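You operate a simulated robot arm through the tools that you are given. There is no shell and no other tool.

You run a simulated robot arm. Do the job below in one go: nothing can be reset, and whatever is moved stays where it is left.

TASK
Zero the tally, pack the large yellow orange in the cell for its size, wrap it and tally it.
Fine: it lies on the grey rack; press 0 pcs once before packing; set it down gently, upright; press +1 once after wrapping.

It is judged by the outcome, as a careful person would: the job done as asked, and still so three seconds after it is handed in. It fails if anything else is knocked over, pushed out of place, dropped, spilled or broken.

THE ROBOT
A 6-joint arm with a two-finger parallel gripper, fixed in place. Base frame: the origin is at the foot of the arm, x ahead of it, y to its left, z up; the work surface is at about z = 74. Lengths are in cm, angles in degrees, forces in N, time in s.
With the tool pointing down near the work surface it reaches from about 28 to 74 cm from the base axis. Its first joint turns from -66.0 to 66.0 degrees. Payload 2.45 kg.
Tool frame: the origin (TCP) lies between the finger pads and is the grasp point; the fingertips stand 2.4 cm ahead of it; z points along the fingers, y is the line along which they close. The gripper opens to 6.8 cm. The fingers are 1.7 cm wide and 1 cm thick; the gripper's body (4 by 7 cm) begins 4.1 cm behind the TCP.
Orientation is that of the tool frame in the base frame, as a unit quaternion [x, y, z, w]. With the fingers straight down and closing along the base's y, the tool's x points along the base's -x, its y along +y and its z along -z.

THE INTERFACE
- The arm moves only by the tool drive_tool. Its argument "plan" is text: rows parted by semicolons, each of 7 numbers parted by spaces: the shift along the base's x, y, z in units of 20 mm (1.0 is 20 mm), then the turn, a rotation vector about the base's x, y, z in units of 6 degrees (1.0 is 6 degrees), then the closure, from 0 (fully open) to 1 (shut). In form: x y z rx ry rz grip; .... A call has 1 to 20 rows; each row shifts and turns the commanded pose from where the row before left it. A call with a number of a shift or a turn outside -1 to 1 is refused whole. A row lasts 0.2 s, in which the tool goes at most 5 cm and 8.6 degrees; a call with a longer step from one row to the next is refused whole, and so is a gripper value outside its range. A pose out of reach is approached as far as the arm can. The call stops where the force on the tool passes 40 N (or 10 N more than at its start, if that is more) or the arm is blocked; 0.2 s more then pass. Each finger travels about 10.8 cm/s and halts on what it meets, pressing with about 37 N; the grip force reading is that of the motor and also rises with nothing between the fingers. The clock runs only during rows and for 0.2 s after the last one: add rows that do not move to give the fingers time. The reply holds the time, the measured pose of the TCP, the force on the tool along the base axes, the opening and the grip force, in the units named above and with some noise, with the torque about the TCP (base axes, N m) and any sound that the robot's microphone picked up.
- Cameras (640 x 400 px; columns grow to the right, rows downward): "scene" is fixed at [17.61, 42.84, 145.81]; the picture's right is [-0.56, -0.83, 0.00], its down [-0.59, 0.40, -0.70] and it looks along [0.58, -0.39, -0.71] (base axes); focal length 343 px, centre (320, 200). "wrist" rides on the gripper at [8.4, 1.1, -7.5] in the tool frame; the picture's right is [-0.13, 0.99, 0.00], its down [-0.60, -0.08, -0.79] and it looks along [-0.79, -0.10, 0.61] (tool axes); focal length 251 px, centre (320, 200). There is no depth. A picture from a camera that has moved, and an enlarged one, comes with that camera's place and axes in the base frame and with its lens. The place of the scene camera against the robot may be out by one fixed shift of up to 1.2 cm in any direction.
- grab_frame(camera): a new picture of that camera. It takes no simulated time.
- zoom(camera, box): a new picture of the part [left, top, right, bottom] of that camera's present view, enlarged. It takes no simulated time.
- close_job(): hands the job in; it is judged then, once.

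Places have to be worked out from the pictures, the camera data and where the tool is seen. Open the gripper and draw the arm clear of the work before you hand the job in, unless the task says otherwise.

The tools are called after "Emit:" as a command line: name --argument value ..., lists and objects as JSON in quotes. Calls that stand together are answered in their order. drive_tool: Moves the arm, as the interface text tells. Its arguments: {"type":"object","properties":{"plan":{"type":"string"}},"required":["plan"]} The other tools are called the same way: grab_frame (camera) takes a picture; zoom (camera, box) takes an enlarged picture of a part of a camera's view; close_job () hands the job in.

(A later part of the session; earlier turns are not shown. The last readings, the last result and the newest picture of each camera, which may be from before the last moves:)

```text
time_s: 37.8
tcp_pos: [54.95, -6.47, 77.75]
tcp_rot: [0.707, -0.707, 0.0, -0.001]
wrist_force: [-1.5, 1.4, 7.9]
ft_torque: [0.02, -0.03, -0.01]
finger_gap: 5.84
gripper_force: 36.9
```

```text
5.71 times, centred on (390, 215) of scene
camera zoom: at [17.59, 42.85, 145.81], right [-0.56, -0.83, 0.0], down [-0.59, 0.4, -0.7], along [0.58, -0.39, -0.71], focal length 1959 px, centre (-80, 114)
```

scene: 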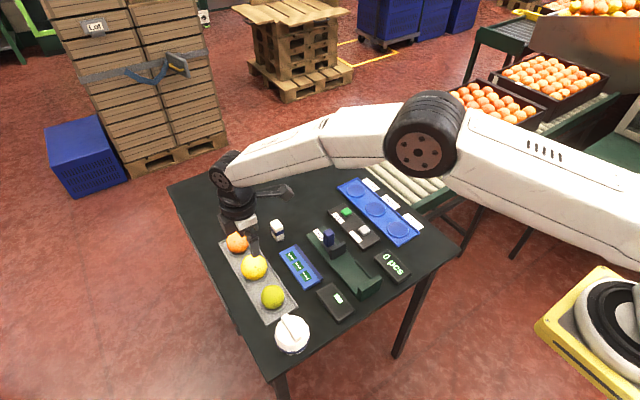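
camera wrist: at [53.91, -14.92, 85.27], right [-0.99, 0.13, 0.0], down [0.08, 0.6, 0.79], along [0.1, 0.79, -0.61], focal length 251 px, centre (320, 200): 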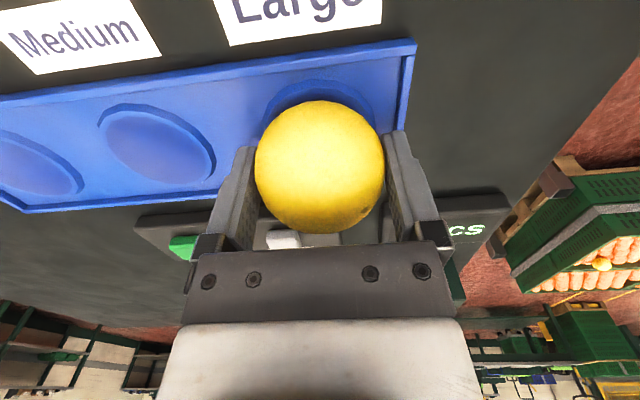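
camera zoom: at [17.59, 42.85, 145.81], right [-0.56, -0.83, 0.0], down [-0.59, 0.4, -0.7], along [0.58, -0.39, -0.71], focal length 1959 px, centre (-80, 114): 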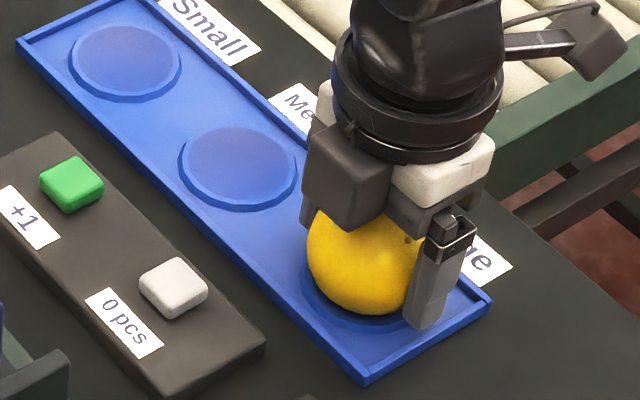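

It is seated with about 8 N down and negligible side force. I relieve the preload slightly and open the fingers gradually.

Emit:
drive_tool --plan "0 0 0.02 0 0 0 0.2; 0 0 0 0 0 0 0.14; 0 0 0 0 0 0 0.12; 0 0 0 0 0 0 0.1; 0 0 0 0 0 0 0.06; 0 0 0 0 0 0 0; 0 0 0 0 0 0 0; 0 0 0 0 0 0 0"

Emit:
grab_frame --camera "wrist"

Emit:
zoom --camera "scene" --box '[340, 180, 440, 250]'

```text
time_s: 39.6
tcp_pos: [55.02, -6.44, 77.87]
tcp_rot: [-0.707, 0.707, 0.0, 0.001]
wrist_force: [0.1, 0.0, 0.3]
ft_torque: [-0.01, -0.02, 0.01]
finger_gap: 6.77
gripper_force: 0.0
```

```text
taken
camera wrist: at [53.89, -14.93, 85.3], right [-0.99, 0.13, 0.0], down [0.08, 0.6, 0.79], along [0.1, 0.79, -0.61], focal length 251 px, centre (320, 200)
```

wrist: 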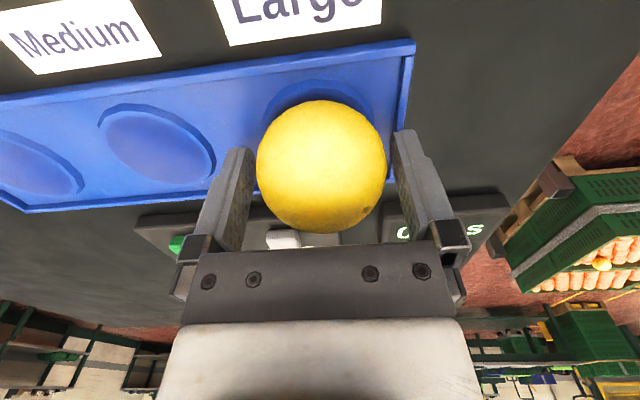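

```text
5.71 times, centred on (390, 215) of scene
camera zoom: at [17.61, 42.84, 145.81], right [-0.56, -0.83, 0.0], down [-0.59, 0.4, -0.7], along [0.58, -0.39, -0.71], focal length 1959 px, centre (-80, 114)
```

zoom: 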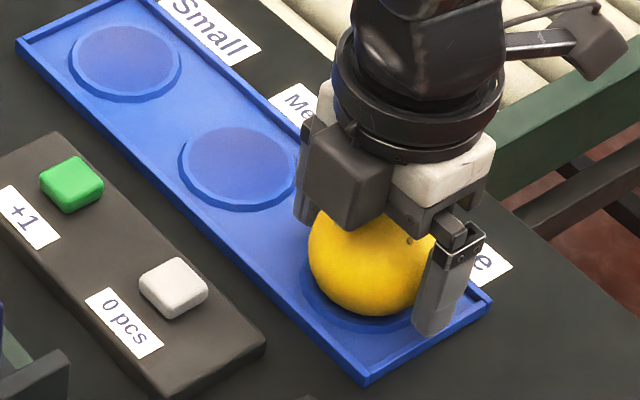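

The fruit rests in the Large cell, freed with gaps on both sides. I lift straight up and look at how it sits.

Emit:
drive_tool --plan "0 0 0.2 0 0 0 0; 0 0 0.4 0 0 0 0; 0 0 0.8 0 0 0 0; 0 0 1 0 0 0 0; 0 0 1 0 0 0 0; 0 0 1 0 0 0 0; 0 0 1 0 0 0 0; 0 0 0 0 0 0 0; 0 0 0 0 0 0 0"

Emit:
grab_frame --camera "wrist"

Emit:
zoom --camera "wrist" --box '[240, 0, 400, 100]'

Emit:
zoom --camera "scene" --box '[340, 180, 440, 250]'

```text
time_s: 41.6
tcp_pos: [54.92, -6.38, 88.66]
tcp_rot: [-0.707, 0.708, 0.0, 0.001]
wrist_force: [0.2, -0.2, 0.4]
ft_torque: [0.0, -0.03, -0.02]
finger_gap: 6.82
gripper_force: 0.1
```

```text
taken
camera wrist: at [53.91, -14.89, 96.07], right [-0.99, 0.13, 0.0], down [0.08, 0.6, 0.79], along [0.1, 0.79, -0.61], focal length 251 px, centre (320, 200)
```

wrist: 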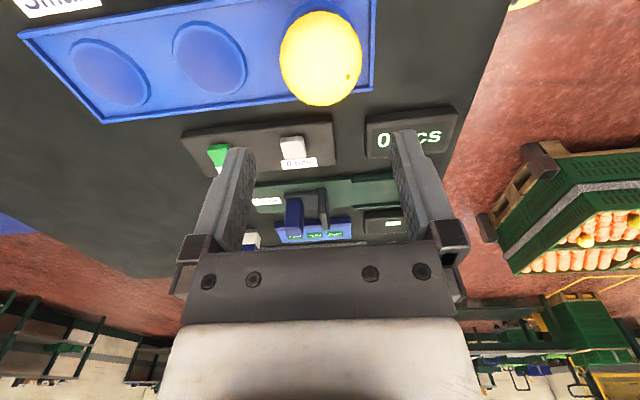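

```text
4.00 times, centred on (320, 50) of wrist
camera zoom: at [53.91, -14.89, 96.07], right [-0.99, 0.13, 0.0], down [0.08, 0.6, 0.79], along [0.1, 0.79, -0.61], focal length 1006 px, centre (320, 800)
```

zoom: 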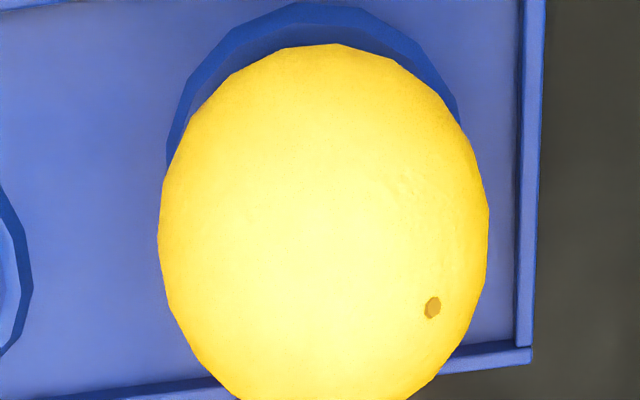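

```text
5.71 times, centred on (390, 215) of scene
camera zoom: at [17.61, 42.84, 145.81], right [-0.56, -0.83, 0.0], down [-0.59, 0.4, -0.7], along [0.58, -0.39, -0.71], focal length 1959 px, centre (-80, 114)
```

zoom: 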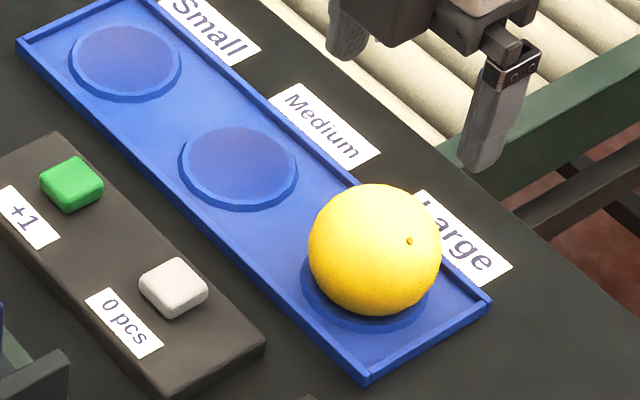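

The yellow fruit sits squarely in the Large cell, stem up, at about (54.9, -6.4). Now I fly to the wrap, turning the gripper back so the fingers close along y (across its grip bar, which runs along x).

Emit:
drive_tool --plan "-0.22 0.92 0.15 0 0 -0.75 0; -0.22 0.92 0.15 0 0 -0.75 0; -0.22 0.92 0.15 0 0 -0.75 0; -0.22 0.92 0.15 0 0 -0.75 0; -0.22 0.92 0.15 0 0 -0.75 0; -0.22 0.92 0.15 0 0 -0.75 0; -0.22 0.92 0.15 0 0 -0.75 0; -0.22 0.92 0.15 0 0 -0.75 0; -0.22 0.92 0.15 0 0 -0.75 0; -0.22 0.92 0.15 0 0 -0.75 0; -0.22 0.92 0.15 0 0 -0.75 0; -0.22 0.92 0.15 0 0 -0.75 0; -0.22 0.92 0.15 0 0 -0.75 0; -0.22 0.92 0.15 0 0 -0.75 0; -0.22 0.92 0.15 0 0 -0.75 0; -0.22 0.92 0.15 0 0 -0.75 0; -0.22 0.92 0.15 0 0 -0.75 0; -0.22 0.92 0.15 0 0 -0.75 0; -0.22 0.92 0.15 0 0 -0.75 0; -0.22 0.92 0.15 0 0 -0.75 0"

Emit:
grab_frame --camera "wrist"

Emit:
zoom --camera "scene" --box '[240, 270, 360, 370]'

```text
time_s: 45.8
tcp_pos: [46.23, 30.25, 94.57]
tcp_rot: [0.001, 1.0, 0.0, 0.001]
wrist_force: [0.0, -0.5, 0.5]
ft_torque: [-0.02, 0.01, 0.01]
finger_gap: 6.8
gripper_force: 0.1
```

```text
taken
camera wrist: at [37.78, 31.44, 102.05], right [0.13, 0.99, 0.0], down [0.6, -0.08, 0.79], along [0.79, -0.1, -0.61], focal length 251 px, centre (320, 200)
```

wrist: 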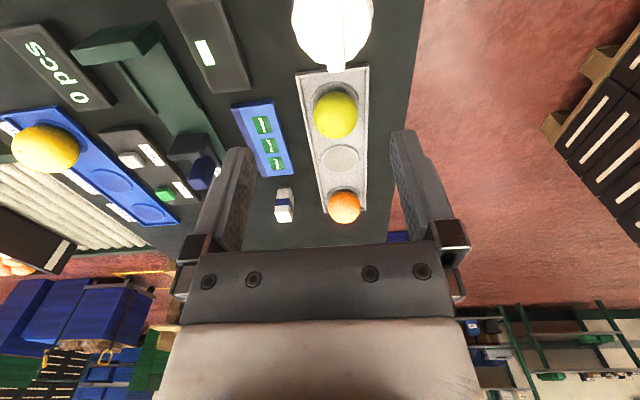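

```text
4.00 times, centred on (300, 320) of scene
camera zoom: at [17.61, 42.84, 145.81], right [-0.56, -0.83, 0.0], down [-0.59, 0.4, -0.7], along [0.58, -0.39, -0.71], focal length 1371 px, centre (400, -280)
```

zoom: 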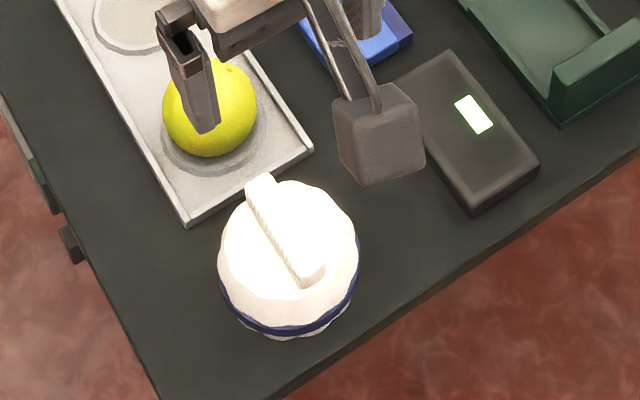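

The wrap is partly cut off at the top of the wrist view. I back off in x to see it whole.

Emit:
drive_tool --plan "-0.8 0.2 0 0 0 0 0; -0.8 0.2 0 0 0 0 0; -0.8 0.2 0 0 0 0 0; -0.8 0 0 0 0 0 0; 0 0 0 0 0 0 0; 0 0 0 0 0 0 0"

Emit:
zoom --camera "wrist" --box '[220, 0, 420, 125]'

Emit:
grab_frame --camera "wrist"

```text
time_s: 47.2
tcp_pos: [39.6, 31.52, 94.65]
tcp_rot: [0.0, 1.0, 0.0, 0.001]
wrist_force: [0.0, 0.3, -0.5]
ft_torque: [0.0, 0.01, 0.0]
finger_gap: 6.82
gripper_force: 0.2
```

```text
3.20 times, centred on (320, 62) of wrist
camera zoom: at [31.37, 32.57, 102.08], right [0.13, 0.99, 0.0], down [0.6, -0.08, 0.79], along [0.79, -0.1, -0.61], focal length 805 px, centre (320, 640)
```

zoom: 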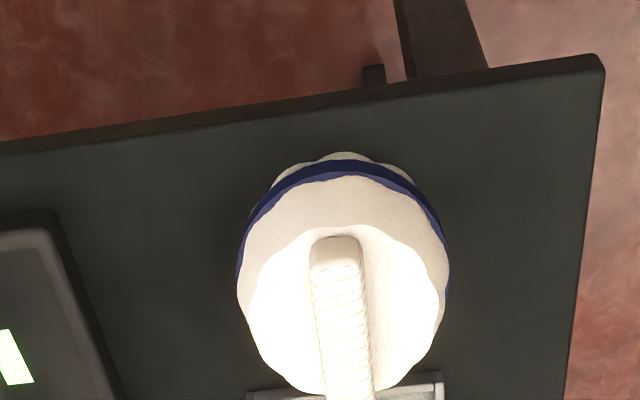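

```text
taken
camera wrist: at [31.37, 32.57, 102.08], right [0.13, 0.99, 0.0], down [0.6, -0.08, 0.79], along [0.79, -0.1, -0.61], focal length 251 px, centre (320, 200)
```

wrist: 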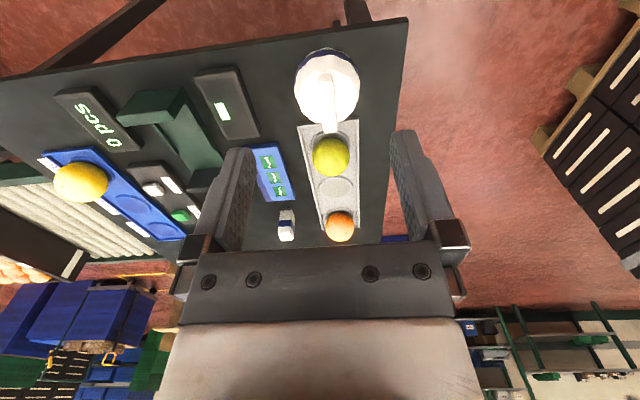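

I zoom in on the wrap again to include the whole bar.

Emit:
zoom --camera "wrist" --box '[254, 40, 398, 130]'

Emit:
zoom --camera "scene" --box '[252, 300, 332, 364]'

```text
4.44 times, centred on (326, 85) of wrist
camera zoom: at [31.37, 32.57, 102.08], right [0.13, 0.99, 0.0], down [0.6, -0.08, 0.79], along [0.79, -0.1, -0.61], focal length 1118 px, centre (293, 711)
```

zoom: 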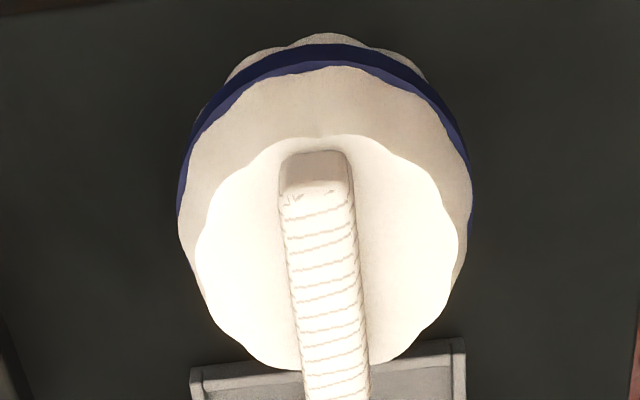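

```text
6.25 times, centred on (292, 332) of scene
camera zoom: at [17.61, 42.84, 145.81], right [-0.56, -0.83, 0.0], down [-0.59, 0.4, -0.7], along [0.58, -0.39, -0.71], focal length 2143 px, centre (495, -625)
```

zoom: 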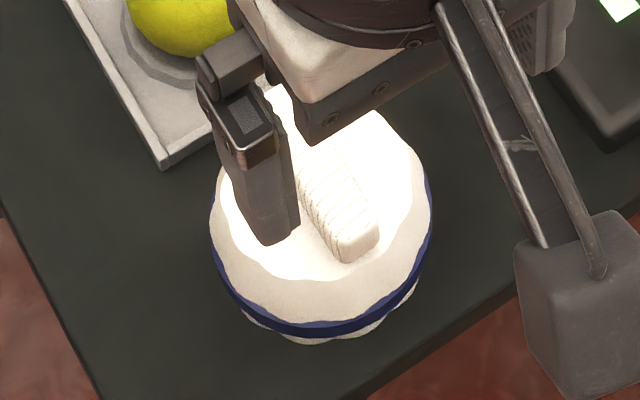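

The wrap's height is uncertain from this steep angle, so I back off and lower to see it from the side between the open fingers.

Emit:
drive_tool --plan "-0.8 0 -0.5 0 0 0 0; -0.8 0 -0.8 0 0 0 0; -0.8 0 -1 0 0 0 0; -0.8 0 -1 0 0 0 0; 0 0 -1 0 0 0 0; 0 0 -1 0 0 0 0; 0 0 0 0 0 0 0; 0 0 0 0 0 0 0"

Emit:
grab_frame --camera "wrist"

Emit:
zoom --camera "wrist" --box '[240, 100, 400, 200]'

```text
time_s: 49.0
tcp_pos: [33.29, 31.38, 84.05]
tcp_rot: [0.0, 1.0, 0.0, 0.0]
wrist_force: [0.0, 0.3, 0.7]
ft_torque: [0.0, 0.02, -0.01]
finger_gap: 6.8
gripper_force: 0.1
```

```text
taken
camera wrist: at [24.99, 32.52, 91.51], right [0.13, 0.99, 0.0], down [0.6, -0.08, 0.79], along [0.79, -0.1, -0.61], focal length 251 px, centre (320, 200)
```

wrist: 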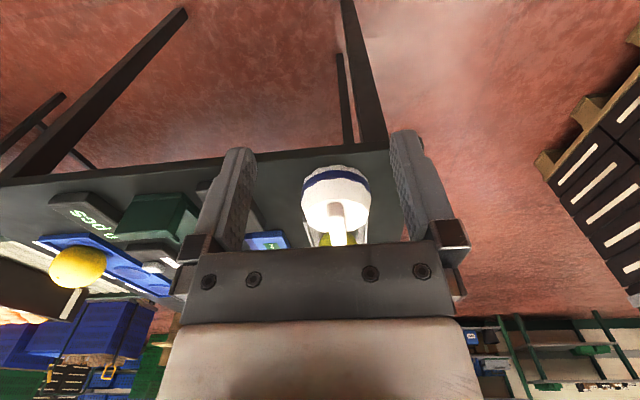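

```text
4.00 times, centred on (320, 150) of wrist
camera zoom: at [24.99, 32.52, 91.51], right [0.13, 0.99, 0.0], down [0.6, -0.08, 0.79], along [0.79, -0.1, -0.61], focal length 1006 px, centre (320, 400)
```

zoom: 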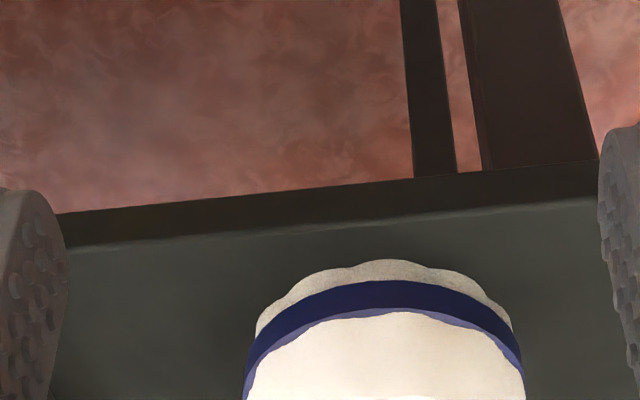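

Emit:
zoom --camera "wrist" --box '[272, 155, 400, 245]'

```text
4.44 times, centred on (336, 200) of wrist
camera zoom: at [24.99, 32.52, 91.51], right [0.13, 0.99, 0.0], down [0.6, -0.08, 0.79], along [0.79, -0.1, -0.61], focal length 1118 px, centre (249, 200)
```

zoom: 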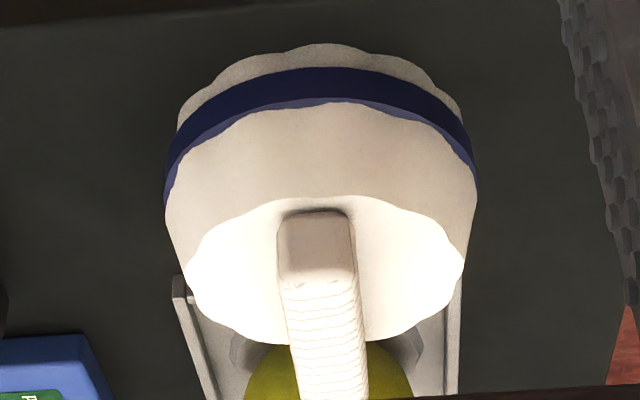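

Triangulating both views: the wrap's top disc is centred at about (45.4, 31.5) at z≈77.8, and its bar is along x at y≈31.5, about 1.3 cm thick and 4.8 cm long with its top at z≈79.7. I rise, go over it and half-close the fingers.

Emit:
drive_tool --plan "0 0 1 0 0 0 0; 0 0 1 0 0 0 0; 0 0 1 0 0 0 0; 0.756 0.01 0 0 0 0 0; 0.756 0.01 0 0 0 0 0.2; 0.756 0.01 0 0 0 0 0.4; 0.756 0.01 0 0 0 0 0.5; 0.756 0.01 0 0 0 0 0.5; 0.756 0.01 0 0 0 0 0.5; 0.756 0 0 0 0 0 0.5; 0.756 0 0 0 0 0 0.5; 0 0 0 0 0 0 0.5; 0 0 0 0 0 0 0.5"

Emit:
grab_frame --camera "wrist"

Emit:
zoom --camera "wrist" --box '[248, 10, 392, 100]'

Emit:
zoom --camera "scene" --box '[240, 270, 360, 370]'

```text
time_s: 51.8
tcp_pos: [45.4, 31.63, 89.95]
tcp_rot: [0.0, 1.0, 0.0, 0.0]
wrist_force: [-0.7, -0.4, -0.6]
ft_torque: [0.03, 0.03, 0.0]
finger_gap: 3.4
gripper_force: 0.1
```

```text
taken
camera wrist: at [37.09, 32.7, 97.49], right [0.13, 0.99, 0.0], down [0.6, -0.08, 0.79], along [0.79, -0.1, -0.61], focal length 251 px, centre (320, 200)
```

wrist: 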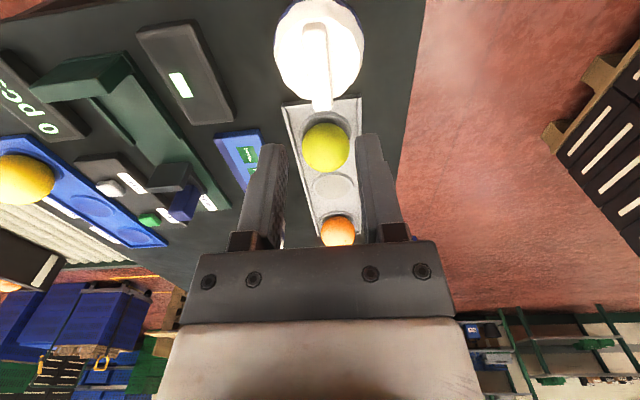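

```text
4.44 times, centred on (320, 55) of wrist
camera zoom: at [37.09, 32.7, 97.49], right [0.13, 0.99, 0.0], down [0.6, -0.08, 0.79], along [0.79, -0.1, -0.61], focal length 1118 px, centre (320, 844)
```

zoom: 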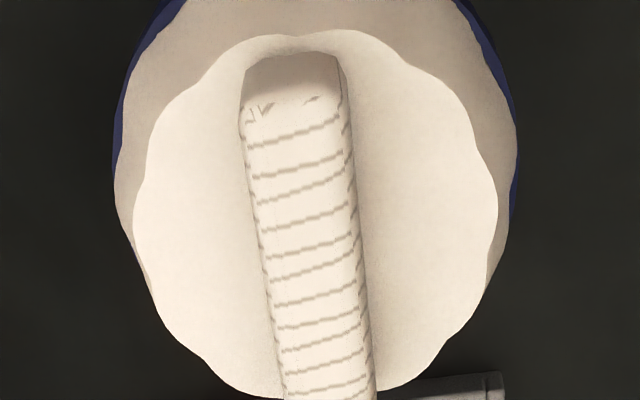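

```text
4.00 times, centred on (300, 320) of scene
camera zoom: at [17.61, 42.84, 145.81], right [-0.56, -0.83, 0.0], down [-0.59, 0.4, -0.7], along [0.58, -0.39, -0.71], focal length 1371 px, centre (400, -280)
```

zoom: 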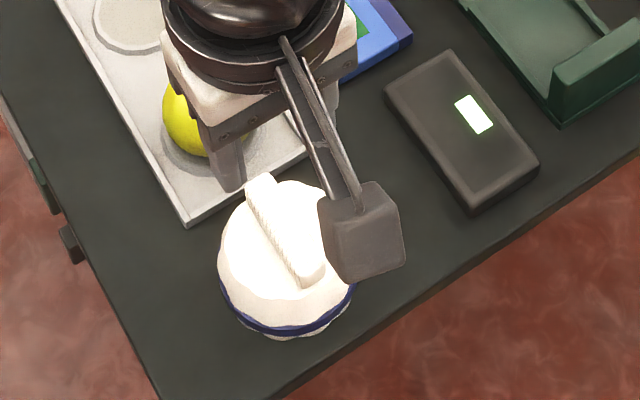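

The measurement is confirmed: disc centre (45.37, 31.53), bar at y≈31.5. I lower with the fingers 3.4 cm apart to just above the bar and check.

Emit:
drive_tool --plan "0 -0.05 -0.8 0 0 0 0.5; 0 0 -0.8 0 0 0 0.5; 0 0 -0.8 0 0 0 0.5; 0 0 -0.7 0 0 0 0.5; 0 0 -0.4 0 0 0 0.5; 0 0 0 0 0 0 0.5; 0 0 0 0 0 0 0.5"

Emit:
grab_frame --camera "wrist"

Emit:
zoom --camera "scene" --box '[252, 290, 332, 354]'

```text
time_s: 53.4
tcp_pos: [45.37, 31.52, 82.99]
tcp_rot: [0.0, 1.0, 0.0, 0.0]
wrist_force: [0.0, -0.5, -0.2]
ft_torque: [0.03, 0.07, 0.01]
finger_gap: 3.39
gripper_force: 0.1
```

```text
taken
camera wrist: at [36.99, 32.61, 90.51], right [0.13, 0.99, 0.0], down [0.6, -0.08, 0.79], along [0.79, -0.1, -0.61], focal length 251 px, centre (320, 200)
```

wrist: 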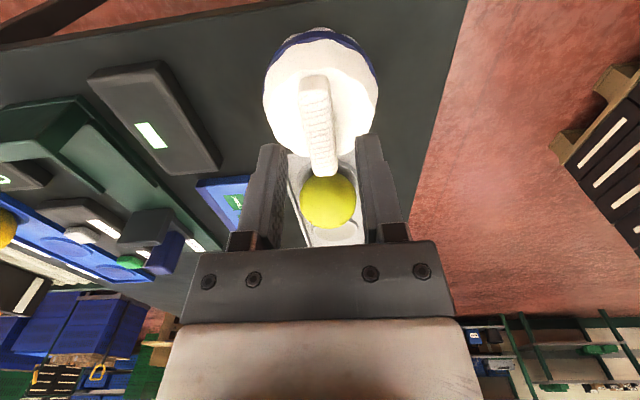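

```text
6.25 times, centred on (292, 322) of scene
camera zoom: at [17.61, 42.84, 145.81], right [-0.56, -0.83, 0.0], down [-0.59, 0.4, -0.7], along [0.58, -0.39, -0.71], focal length 2143 px, centre (495, -562)
```

zoom: 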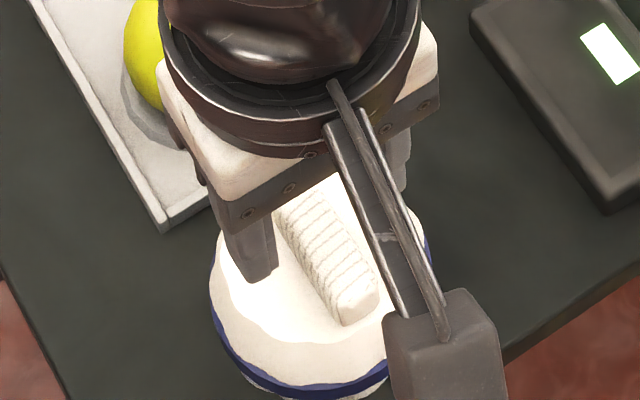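

The bar lies between the fingers. I lower the last 2.5 cm slowly so that the fingertips stop just above the disc.

Emit:
drive_tool --plan "0 0 -0.4 0 0 0 0.5; 0 0 -0.4 0 0 0 0.5; 0 0 -0.3 0 0 0 0.5; 0 0 -0.15 0 0 0 0.5; 0 0 0 0 0 0 0.5; 0 0 0 0 0 0 0.5"

Emit:
grab_frame --camera "wrist"

Emit:
zoom --camera "scene" --box '[252, 290, 332, 354]'

```text
time_s: 54.8
tcp_pos: [45.5, 31.56, 80.59]
tcp_rot: [0.0, 1.0, 0.0, 0.001]
wrist_force: [-0.5, 0.2, 1.3]
ft_torque: [0.01, 0.01, -0.01]
finger_gap: 3.4
gripper_force: 0.1
```

```text
taken
camera wrist: at [37.05, 32.61, 88.02], right [0.13, 0.99, 0.0], down [0.6, -0.08, 0.79], along [0.79, -0.1, -0.61], focal length 251 px, centre (320, 200)
```

wrist: 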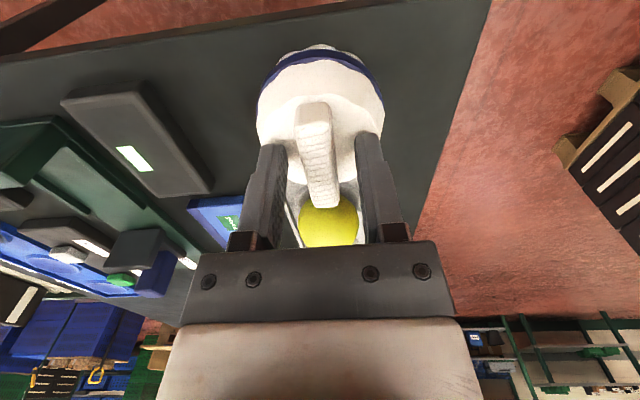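

```text
6.25 times, centred on (292, 322) of scene
camera zoom: at [17.61, 42.84, 145.81], right [-0.56, -0.83, 0.0], down [-0.59, 0.4, -0.7], along [0.58, -0.39, -0.71], focal length 2143 px, centre (495, -562)
```

zoom: 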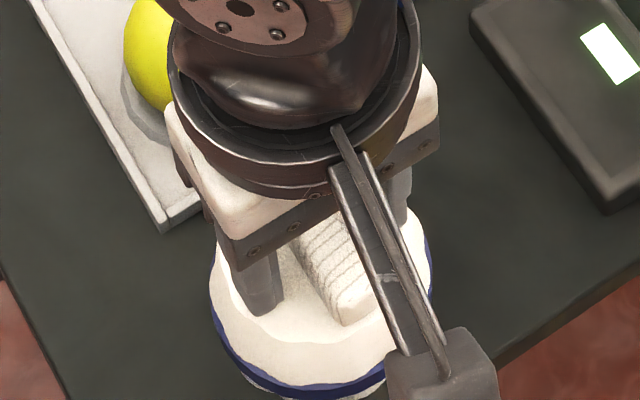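

No contact force, fingertips about 3–4 mm above the disc and the bar centred. I close gently onto the bar.

Emit:
drive_tool --plan "0 0 0 0 0 0 0.6; 0 0 0 0 0 0 0.7; 0 0 0 0 0 0 0.75; 0 0 0 0 0 0 0.8; 0 0 0 0 0 0 0.85; 0 0 0 0 0 0 0.85; 0 0 0 0 0 0 0.85"

```text
time_s: 56.4
tcp_pos: [45.46, 31.5, 80.49]
tcp_rot: [0.0, 1.0, 0.0, 0.001]
wrist_force: [0.1, -0.2, -0.4]
ft_torque: [0.01, -0.04, 0.01]
finger_gap: 1.41
gripper_force: 34.7
```

Gripped at 1.41 cm with about 35 N. I lift slowly and look.

Emit:
drive_tool --plan "0 0 0.2 0 0 0 0.9; 0 0 0.3 0 0 0 0.9; 0 0 0.5 0 0 0 0.9; 0 0 0.8 0 0 0 0.9; 0 0 0.8 0 0 0 0.9; 0 0 0.8 0 0 0 0.9; 0 0 0 0 0 0 0.9; 0 0 0 0 0 0 0.9"

Emit:
grab_frame --camera "wrist"

Emit:
zoom --camera "scene" --box '[240, 270, 360, 370]'

```text
time_s: 58.2
tcp_pos: [45.33, 31.57, 87.37]
tcp_rot: [0.0, 1.0, 0.0, 0.0]
wrist_force: [0.0, -0.2, -0.4]
ft_torque: [0.04, 0.01, 0.01]
finger_gap: 1.41
gripper_force: 34.3
```

```text
taken
camera wrist: at [37.06, 32.65, 94.84], right [0.13, 0.99, 0.0], down [0.6, -0.08, 0.79], along [0.79, -0.1, -0.61], focal length 251 px, centre (320, 200)
```

wrist: 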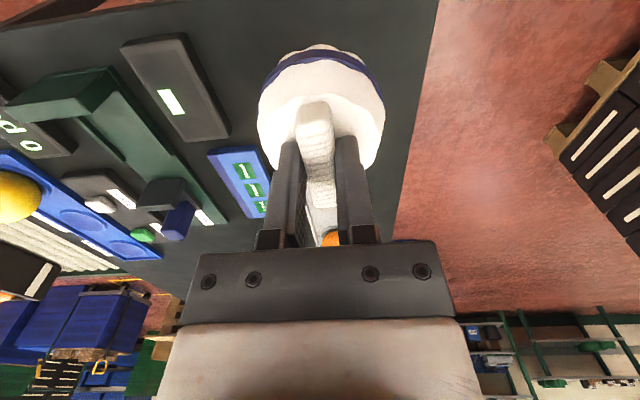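

```text
4.00 times, centred on (300, 320) of scene
camera zoom: at [17.61, 42.84, 145.81], right [-0.56, -0.83, 0.0], down [-0.59, 0.4, -0.7], along [0.58, -0.39, -0.71], focal length 1371 px, centre (400, -280)
```

zoom: 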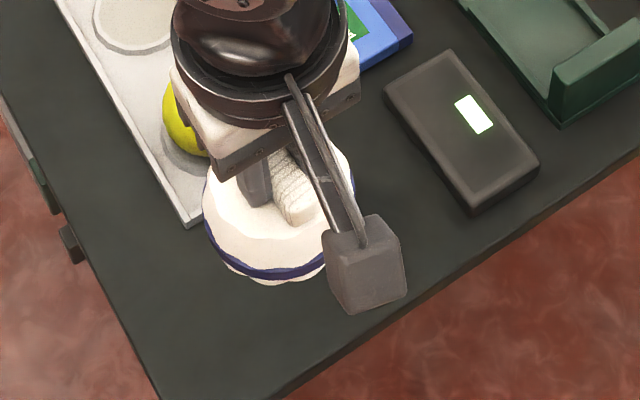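

The wrap is held level. I zoom to measure where its disc sits relative to the TCP.

Emit:
zoom --camera "wrist" --box '[240, 35, 400, 135]'

Emit:
zoom --camera "wrist" --box '[240, 90, 400, 190]'

```text
4.00 times, centred on (320, 85) of wrist
camera zoom: at [37.06, 32.65, 94.84], right [0.13, 0.99, 0.0], down [0.6, -0.08, 0.79], along [0.79, -0.1, -0.61], focal length 1006 px, centre (320, 660)
```

zoom: 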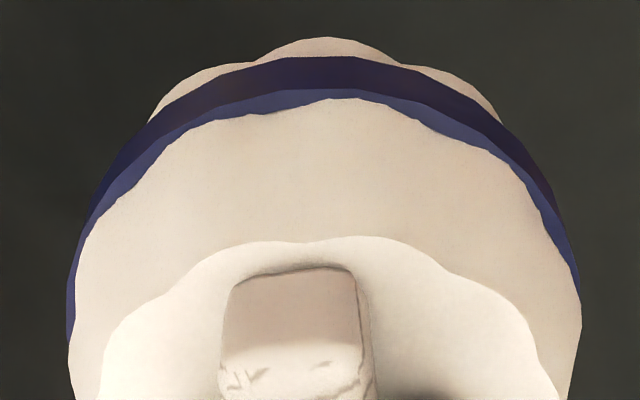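

```text
4.00 times, centred on (320, 140) of wrist
camera zoom: at [37.06, 32.65, 94.84], right [0.13, 0.99, 0.0], down [0.6, -0.08, 0.79], along [0.79, -0.1, -0.61], focal length 1006 px, centre (320, 440)
```

zoom: 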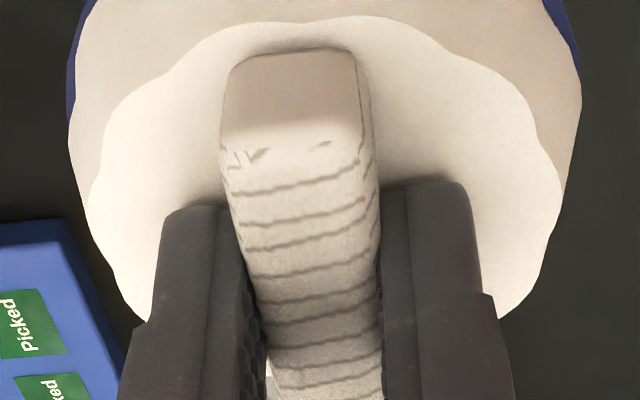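

By matching the near and far rims of the disc (not the ellipse midpoint), the wrap's axis is about 0.3 cm ahead of the TCP in x and on it in y. I raise it and carry it across at z≈92 toward the fruit at (54.9, -6.43).

Emit:
drive_tool --plan "0 0 0.77 0 0 0 0.9; 0 0 0.77 0 0 0 0.9; 0 0 0.77 0 0 0 0.9; 0.23 -0.5 0 0 0 0 0.9; 0.23 -0.95 0 0 0 0 0.9; 0.23 -0.95 0 0 0 0 0.9; 0.23 -0.95 0 0 0 0 0.9; 0.23 -0.95 0 0 0 0 0.9; 0.23 -0.95 0 0 0 0 0.9; 0.23 -0.95 0 0 0 0 0.9; 0.23 -0.95 0 0 0 0 0.9; 0.23 -0.95 0 0 0 0 0.9; 0.23 -0.95 0 0 0 0 0.9; 0.23 -0.95 0 0 0 0 0.9; 0.23 -0.95 0 0 0 0 0.9; 0.23 -0.95 0 0 0 0 0.9; 0.23 -0.95 0 0 0 0 0.9; 0.23 -0.95 0 0 0 0 0.9; 0.23 -0.95 0 0 0 0 0.9; 0.23 -0.6 0 0 0 0 0.9"

Emit:
grab_frame --camera "wrist"

Emit:
zoom --camera "scene" --box '[320, 160, 440, 260]'

```text
time_s: 62.4
tcp_pos: [53.36, 0.72, 91.95]
tcp_rot: [0.0, 1.0, 0.0, 0.0]
wrist_force: [0.1, 0.0, -0.3]
ft_torque: [0.03, -0.01, 0.0]
finger_gap: 1.41
gripper_force: 33.6
```

```text
taken
camera wrist: at [44.94, 1.86, 99.35], right [0.13, 0.99, 0.0], down [0.6, -0.08, 0.79], along [0.79, -0.1, -0.61], focal length 251 px, centre (320, 200)
```

wrist: 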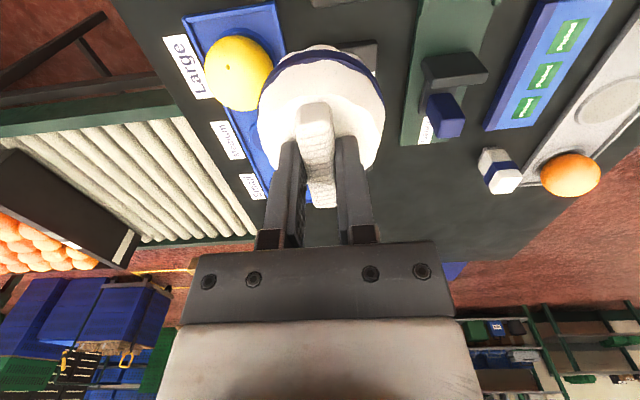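

```text
4.00 times, centred on (380, 210) of scene
camera zoom: at [17.61, 42.84, 145.81], right [-0.56, -0.83, 0.0], down [-0.59, 0.4, -0.7], along [0.58, -0.39, -0.71], focal length 1371 px, centre (80, 160)
```

zoom: 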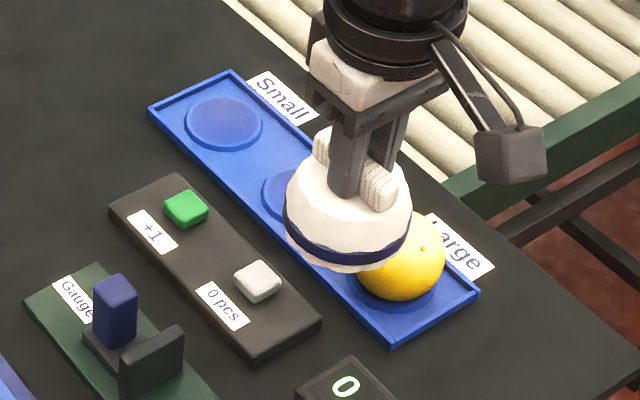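

The fruit is visible beside the wrap; I zoom to get an independent fix on its centre.

Emit:
zoom --camera "wrist" --box '[170, 20, 330, 120]'

```text
4.00 times, centred on (250, 70) of wrist
camera zoom: at [44.94, 1.86, 99.35], right [0.13, 0.99, 0.0], down [0.6, -0.08, 0.79], along [0.79, -0.1, -0.61], focal length 1006 px, centre (600, 720)
```

zoom: 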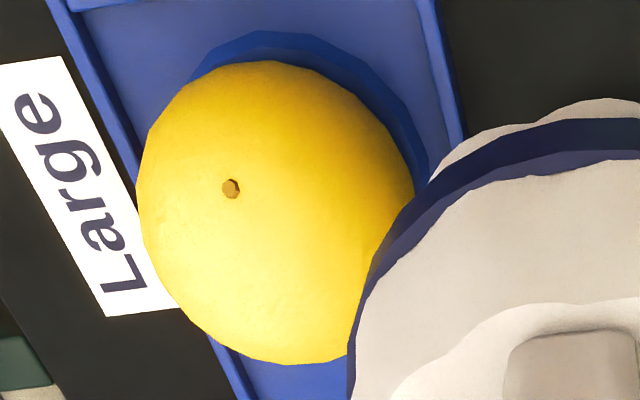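

This view gives the fruit's centre at (54.88, -6.55), agreeing with the earlier estimate within 1 mm or so; I use (54.89, -6.49). I move the TCP to (54.58, -6.5) so the wrap's axis is above it.

Emit:
drive_tool --plan "0.153 -0.9 0 0 0 0 0.9; 0.153 -0.9 0 0 0 0 0.9; 0.153 -0.9 0 0 0 0 0.9; 0.153 -0.9 0 0 0 0 0.9; 0 0 0 0 0 0 0.9; 0 0 -0.8 0 0 0 0.9; 0 0 -0.8 0 0 0 0.9; 0 0 0 0 0 0 0.9; 0 0 0 0 0 0 0.9"

Emit:
grab_frame --camera "wrist"

Emit:
zoom --camera "scene" --box '[340, 170, 440, 240]'

```text
time_s: 64.4
tcp_pos: [54.54, -6.36, 88.7]
tcp_rot: [-0.001, 1.0, 0.0, 0.001]
wrist_force: [0.1, 0.2, -0.6]
ft_torque: [0.02, 0.01, 0.0]
finger_gap: 1.42
gripper_force: 33.9
```

```text
taken
camera wrist: at [46.11, -5.26, 96.23], right [0.13, 0.99, 0.0], down [0.6, -0.08, 0.79], along [0.79, -0.1, -0.61], focal length 251 px, centre (320, 200)
```

wrist: 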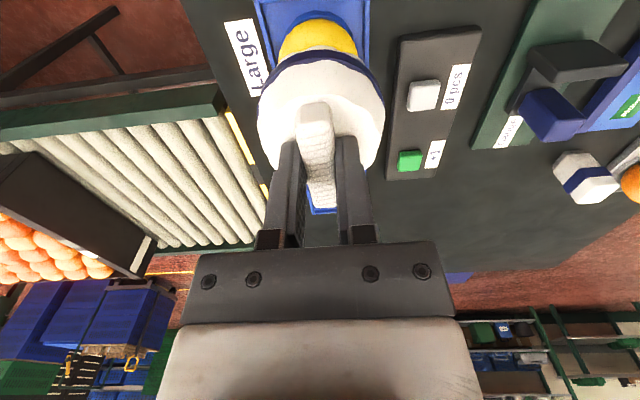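

```text
5.71 times, centred on (390, 205) of scene
camera zoom: at [17.61, 42.84, 145.81], right [-0.56, -0.83, 0.0], down [-0.59, 0.4, -0.7], along [0.58, -0.39, -0.71], focal length 1959 px, centre (-80, 171)
```

zoom: 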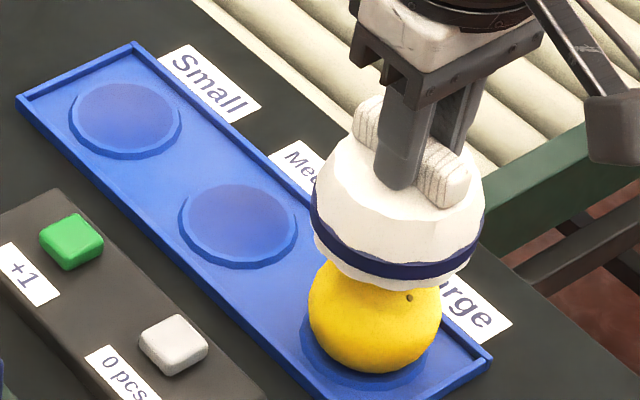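

In the scene view the wrap is exactly above the fruit laterally. I zoom the wrist view to refine the y alignment.

Emit:
zoom --camera "wrist" --box '[240, 0, 400, 100]'

```text
4.00 times, centred on (320, 50) of wrist
camera zoom: at [46.11, -5.26, 96.23], right [0.13, 0.99, 0.0], down [0.6, -0.08, 0.79], along [0.79, -0.1, -0.61], focal length 1006 px, centre (320, 800)
```

zoom: 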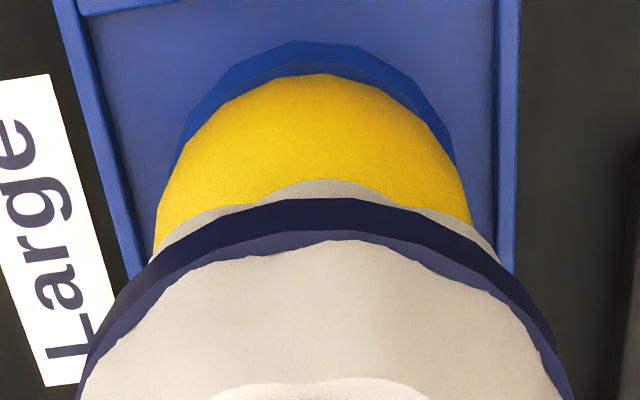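

The wrap's axis matches the fruit within about 1 mm; I nudge 0.8 mm to -y and lower the skirt over the top of the fruit, watching the force.

Emit:
drive_tool --plan "0 -0.04 -0.3 0 0 0 0.9; 0 0 -0.4 0 0 0 0.9; 0 0 -0.4 0 0 0 0.9; 0 0 -0.3 0 0 0 0.9; 0 0 -0.2 0 0 0 0.9; 0 0 0 0 0 0 0.9; 0 0 0 0 0 0 0.9"

Emit:
zoom --camera "scene" --box '[340, 170, 440, 240]'

Emit:
zoom --camera "wrist" --box '[240, 10, 400, 110]'

```text
time_s: 66.0
tcp_pos: [54.45, -6.39, 85.63]
tcp_rot: [0.0, 1.0, 0.0, 0.0]
wrist_force: [-0.5, 0.4, -0.1]
ft_torque: [0.02, -0.01, 0.01]
finger_gap: 1.42
gripper_force: 33.7
```

```text
5.71 times, centred on (390, 205) of scene
camera zoom: at [17.61, 42.84, 145.81], right [-0.56, -0.83, 0.0], down [-0.59, 0.4, -0.7], along [0.58, -0.39, -0.71], focal length 1959 px, centre (-80, 171)
```

zoom: 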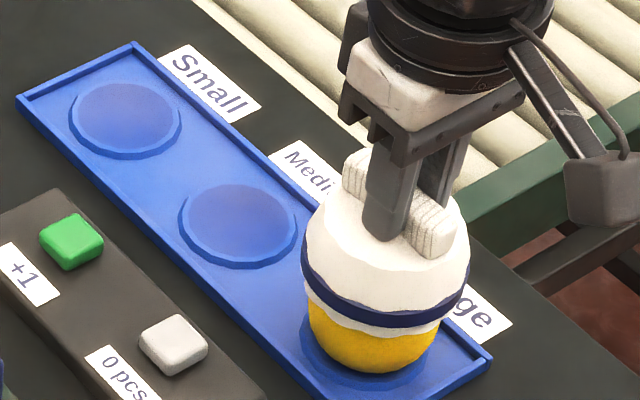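

```text
4.00 times, centred on (320, 60) of wrist
camera zoom: at [46.16, -5.34, 93.02], right [0.13, 0.99, 0.0], down [0.6, -0.08, 0.79], along [0.79, -0.1, -0.61], focal length 1006 px, centre (320, 760)
```

zoom: 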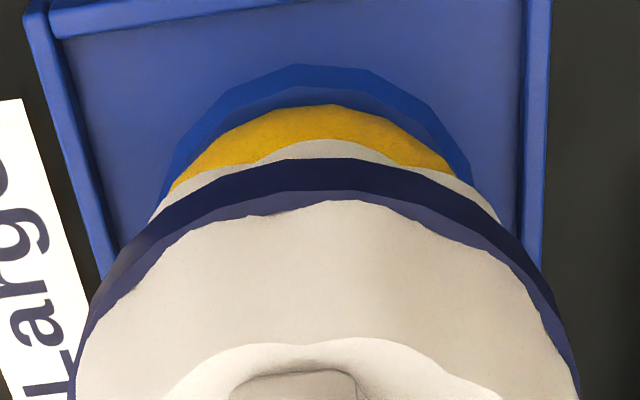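

Nearly centred; I zoom tighter on the near rim for a finer check of the y alignment before lowering further.

Emit:
zoom --camera "wrist" --box '[270, 20, 370, 82]'

Emit:
zoom --camera "scene" --box '[380, 190, 432, 240]'

```text
6.40 times, centred on (320, 51) of wrist
camera zoom: at [46.16, -5.34, 93.02], right [0.13, 0.99, 0.0], down [0.6, -0.08, 0.79], along [0.79, -0.1, -0.61], focal length 1609 px, centre (320, 1154)
```

zoom: 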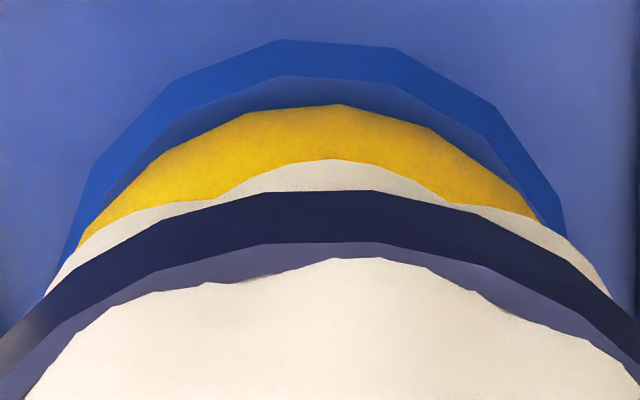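

```text
8.00 times, centred on (406, 215) of scene
camera zoom: at [17.61, 42.84, 145.81], right [-0.56, -0.83, 0.0], down [-0.59, 0.4, -0.7], along [0.58, -0.39, -0.71], focal length 2743 px, centre (-368, 80)
```

zoom: 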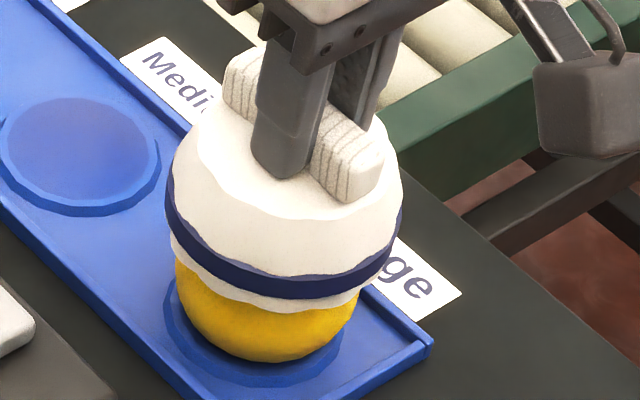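

Both views show the wrap centred on the fruit to within about 0.5 mm. I continue down in small steps.

Emit:
drive_tool --plan "0 -0.02 -0.2 0 0 0 0.9; 0 0 -0.2 0 0 0 0.9; 0 0 -0.2 0 0 0 0.9; 0 0 -0.2 0 0 0 0.9; 0 0 0 0 0 0 0.9"

Emit:
zoom --camera "scene" --box '[360, 190, 432, 240]'

```text
time_s: 67.2
tcp_pos: [54.52, -6.52, 83.81]
tcp_rot: [0.0, 1.0, 0.0, 0.001]
wrist_force: [0.3, -0.3, -0.9]
ft_torque: [0.02, -0.01, 0.0]
finger_gap: 1.43
gripper_force: 33.9
```

```text
8.00 times, centred on (396, 215) of scene
camera zoom: at [17.61, 42.84, 145.81], right [-0.56, -0.83, 0.0], down [-0.59, 0.4, -0.7], along [0.58, -0.39, -0.71], focal length 2743 px, centre (-288, 80)
```

zoom: 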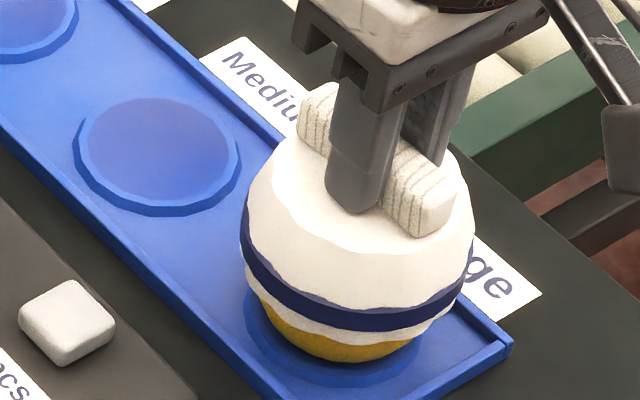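

Still no contact (force near zero) at TCP z≈83.8. I continue in 2 mm steps.

Emit:
drive_tool --plan "0 0 -0.1 0 0 0 0.9; 0 0 -0.1 0 0 0 0.9; 0 0 -0.1 0 0 0 0.9; 0 0 0 0 0 0 0.9"

```text
time_s: 68.2
tcp_pos: [54.51, -6.48, 83.44]
tcp_rot: [0.0, 1.0, 0.0, 0.001]
wrist_force: [0.6, -0.5, 0.1]
ft_torque: [-0.01, -0.01, -0.01]
finger_gap: 1.4
gripper_force: 34.1
```

No contact yet at z≈83.4. Next few steps are 1 mm each.

Emit:
drive_tool --plan "0 0 -0.05 0 0 0 0.9; 0 0 -0.05 0 0 0 0.9; 0 0 -0.05 0 0 0 0.9; 0 0 0 0 0 0 0.9"

```text
time_s: 69.2
tcp_pos: [54.45, -6.6, 83.09]
tcp_rot: [0.0, 1.0, 0.0, 0.001]
wrist_force: [-0.3, -1.0, -0.5]
ft_torque: [-0.01, -0.05, 0.01]
finger_gap: 1.4
gripper_force: 33.9
```

Still free at z≈83.1. Continue 1 mm at a time.

Emit:
drive_tool --plan "0 0 -0.05 0 0 0 0.9; 0 0 -0.05 0 0 0 0.9; 0 0 -0.05 0 0 0 0.9; 0 0 0 0 0 0 0.9"

Emit:
zoom --camera "scene" --box '[360, 190, 432, 240]'

Emit:
zoom --camera "wrist" --box '[240, 10, 400, 110]'

```text
time_s: 70.2
tcp_pos: [54.49, -6.39, 82.89]
tcp_rot: [0.0, 1.0, 0.0, 0.001]
wrist_force: [-1.4, -0.7, 6.7]
ft_torque: [-0.01, 0.05, 0.0]
finger_gap: 1.42
gripper_force: 33.7
```

```text
8.00 times, centred on (396, 215) of scene
camera zoom: at [17.59, 42.84, 145.81], right [-0.56, -0.83, 0.0], down [-0.59, 0.4, -0.7], along [0.58, -0.39, -0.71], focal length 2743 px, centre (-288, 80)
```

zoom: 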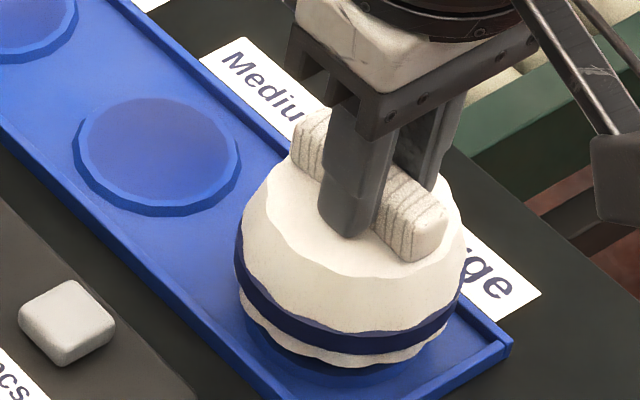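

```text
4.00 times, centred on (320, 60) of wrist
camera zoom: at [46.15, -5.39, 90.26], right [0.13, 0.99, 0.0], down [0.6, -0.08, 0.79], along [0.79, -0.1, -0.61], focal length 1006 px, centre (320, 760)
```

zoom: 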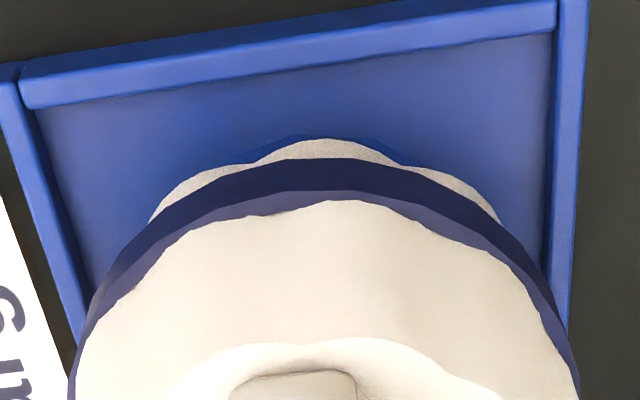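

Contact at TCP z≈82.9, just where the wrap's ceiling should meet the fruit's top: 6.7 N up with little side load, and the skirt now covers the fruit. I relieve the load slightly and open gradually.

Emit:
drive_tool --plan "0 0 0.025 0 0 0 0.9; 0 0 0 0 0 0 0.9"

```text
time_s: 70.8
tcp_pos: [54.48, -6.46, 82.71]
tcp_rot: [0.001, 1.0, 0.0, 0.001]
wrist_force: [1.0, -1.0, 3.7]
ft_torque: [-0.04, -0.03, 0.0]
finger_gap: 1.41
gripper_force: 34.5
```

Only about 3–4 N left. Now I open the fingers in small stages.

Emit:
drive_tool --plan "0 0 0 0 0 0 0.8; 0 0 0 0 0 0 0.78; 0 0 0 0 0 0 0.76; 0 0 0 0 0 0 0.72; 0 0 0 0 0 0 0.66; 0 0 0 0 0 0 0.58; 0 0 0 0 0 0 0.5; 0 0 0 0 0 0 0.5; 0 0 0 0 0 0 0.5"

Emit:
grab_frame --camera "wrist"

Emit:
zoom --camera "scene" --box '[360, 190, 432, 240]'

```text
time_s: 72.8
tcp_pos: [54.46, -6.4, 82.73]
tcp_rot: [0.0, 1.0, 0.0, 0.001]
wrist_force: [0.0, 0.0, -0.3]
ft_torque: [-0.01, -0.04, -0.04]
finger_gap: 3.41
gripper_force: 0.1
```

```text
taken
camera wrist: at [46.13, -5.38, 90.27], right [0.13, 0.99, 0.0], down [0.6, -0.08, 0.79], along [0.79, -0.1, -0.61], focal length 251 px, centre (320, 200)
```

wrist: 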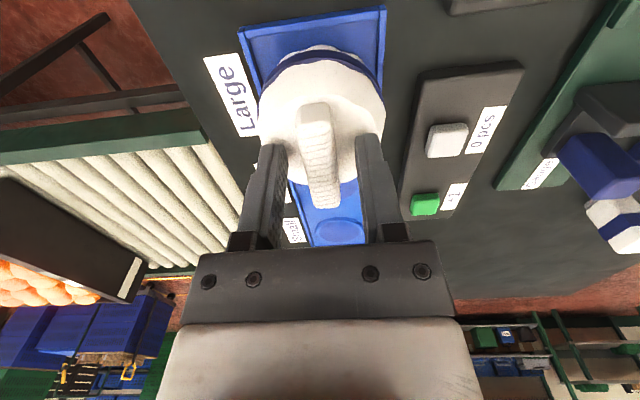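

```text
8.00 times, centred on (396, 215) of scene
camera zoom: at [17.61, 42.84, 145.81], right [-0.56, -0.83, 0.0], down [-0.59, 0.4, -0.7], along [0.58, -0.39, -0.71], focal length 2743 px, centre (-288, 80)
```

zoom: 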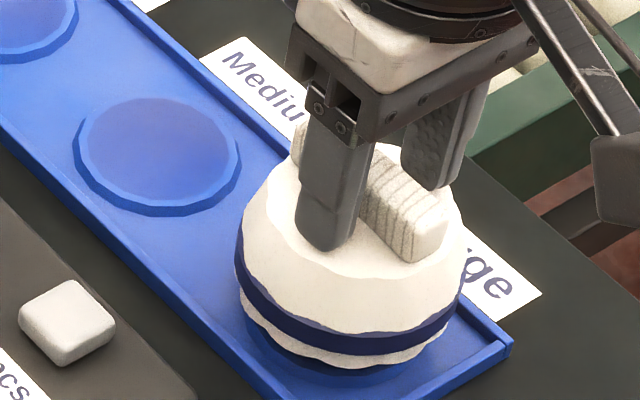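

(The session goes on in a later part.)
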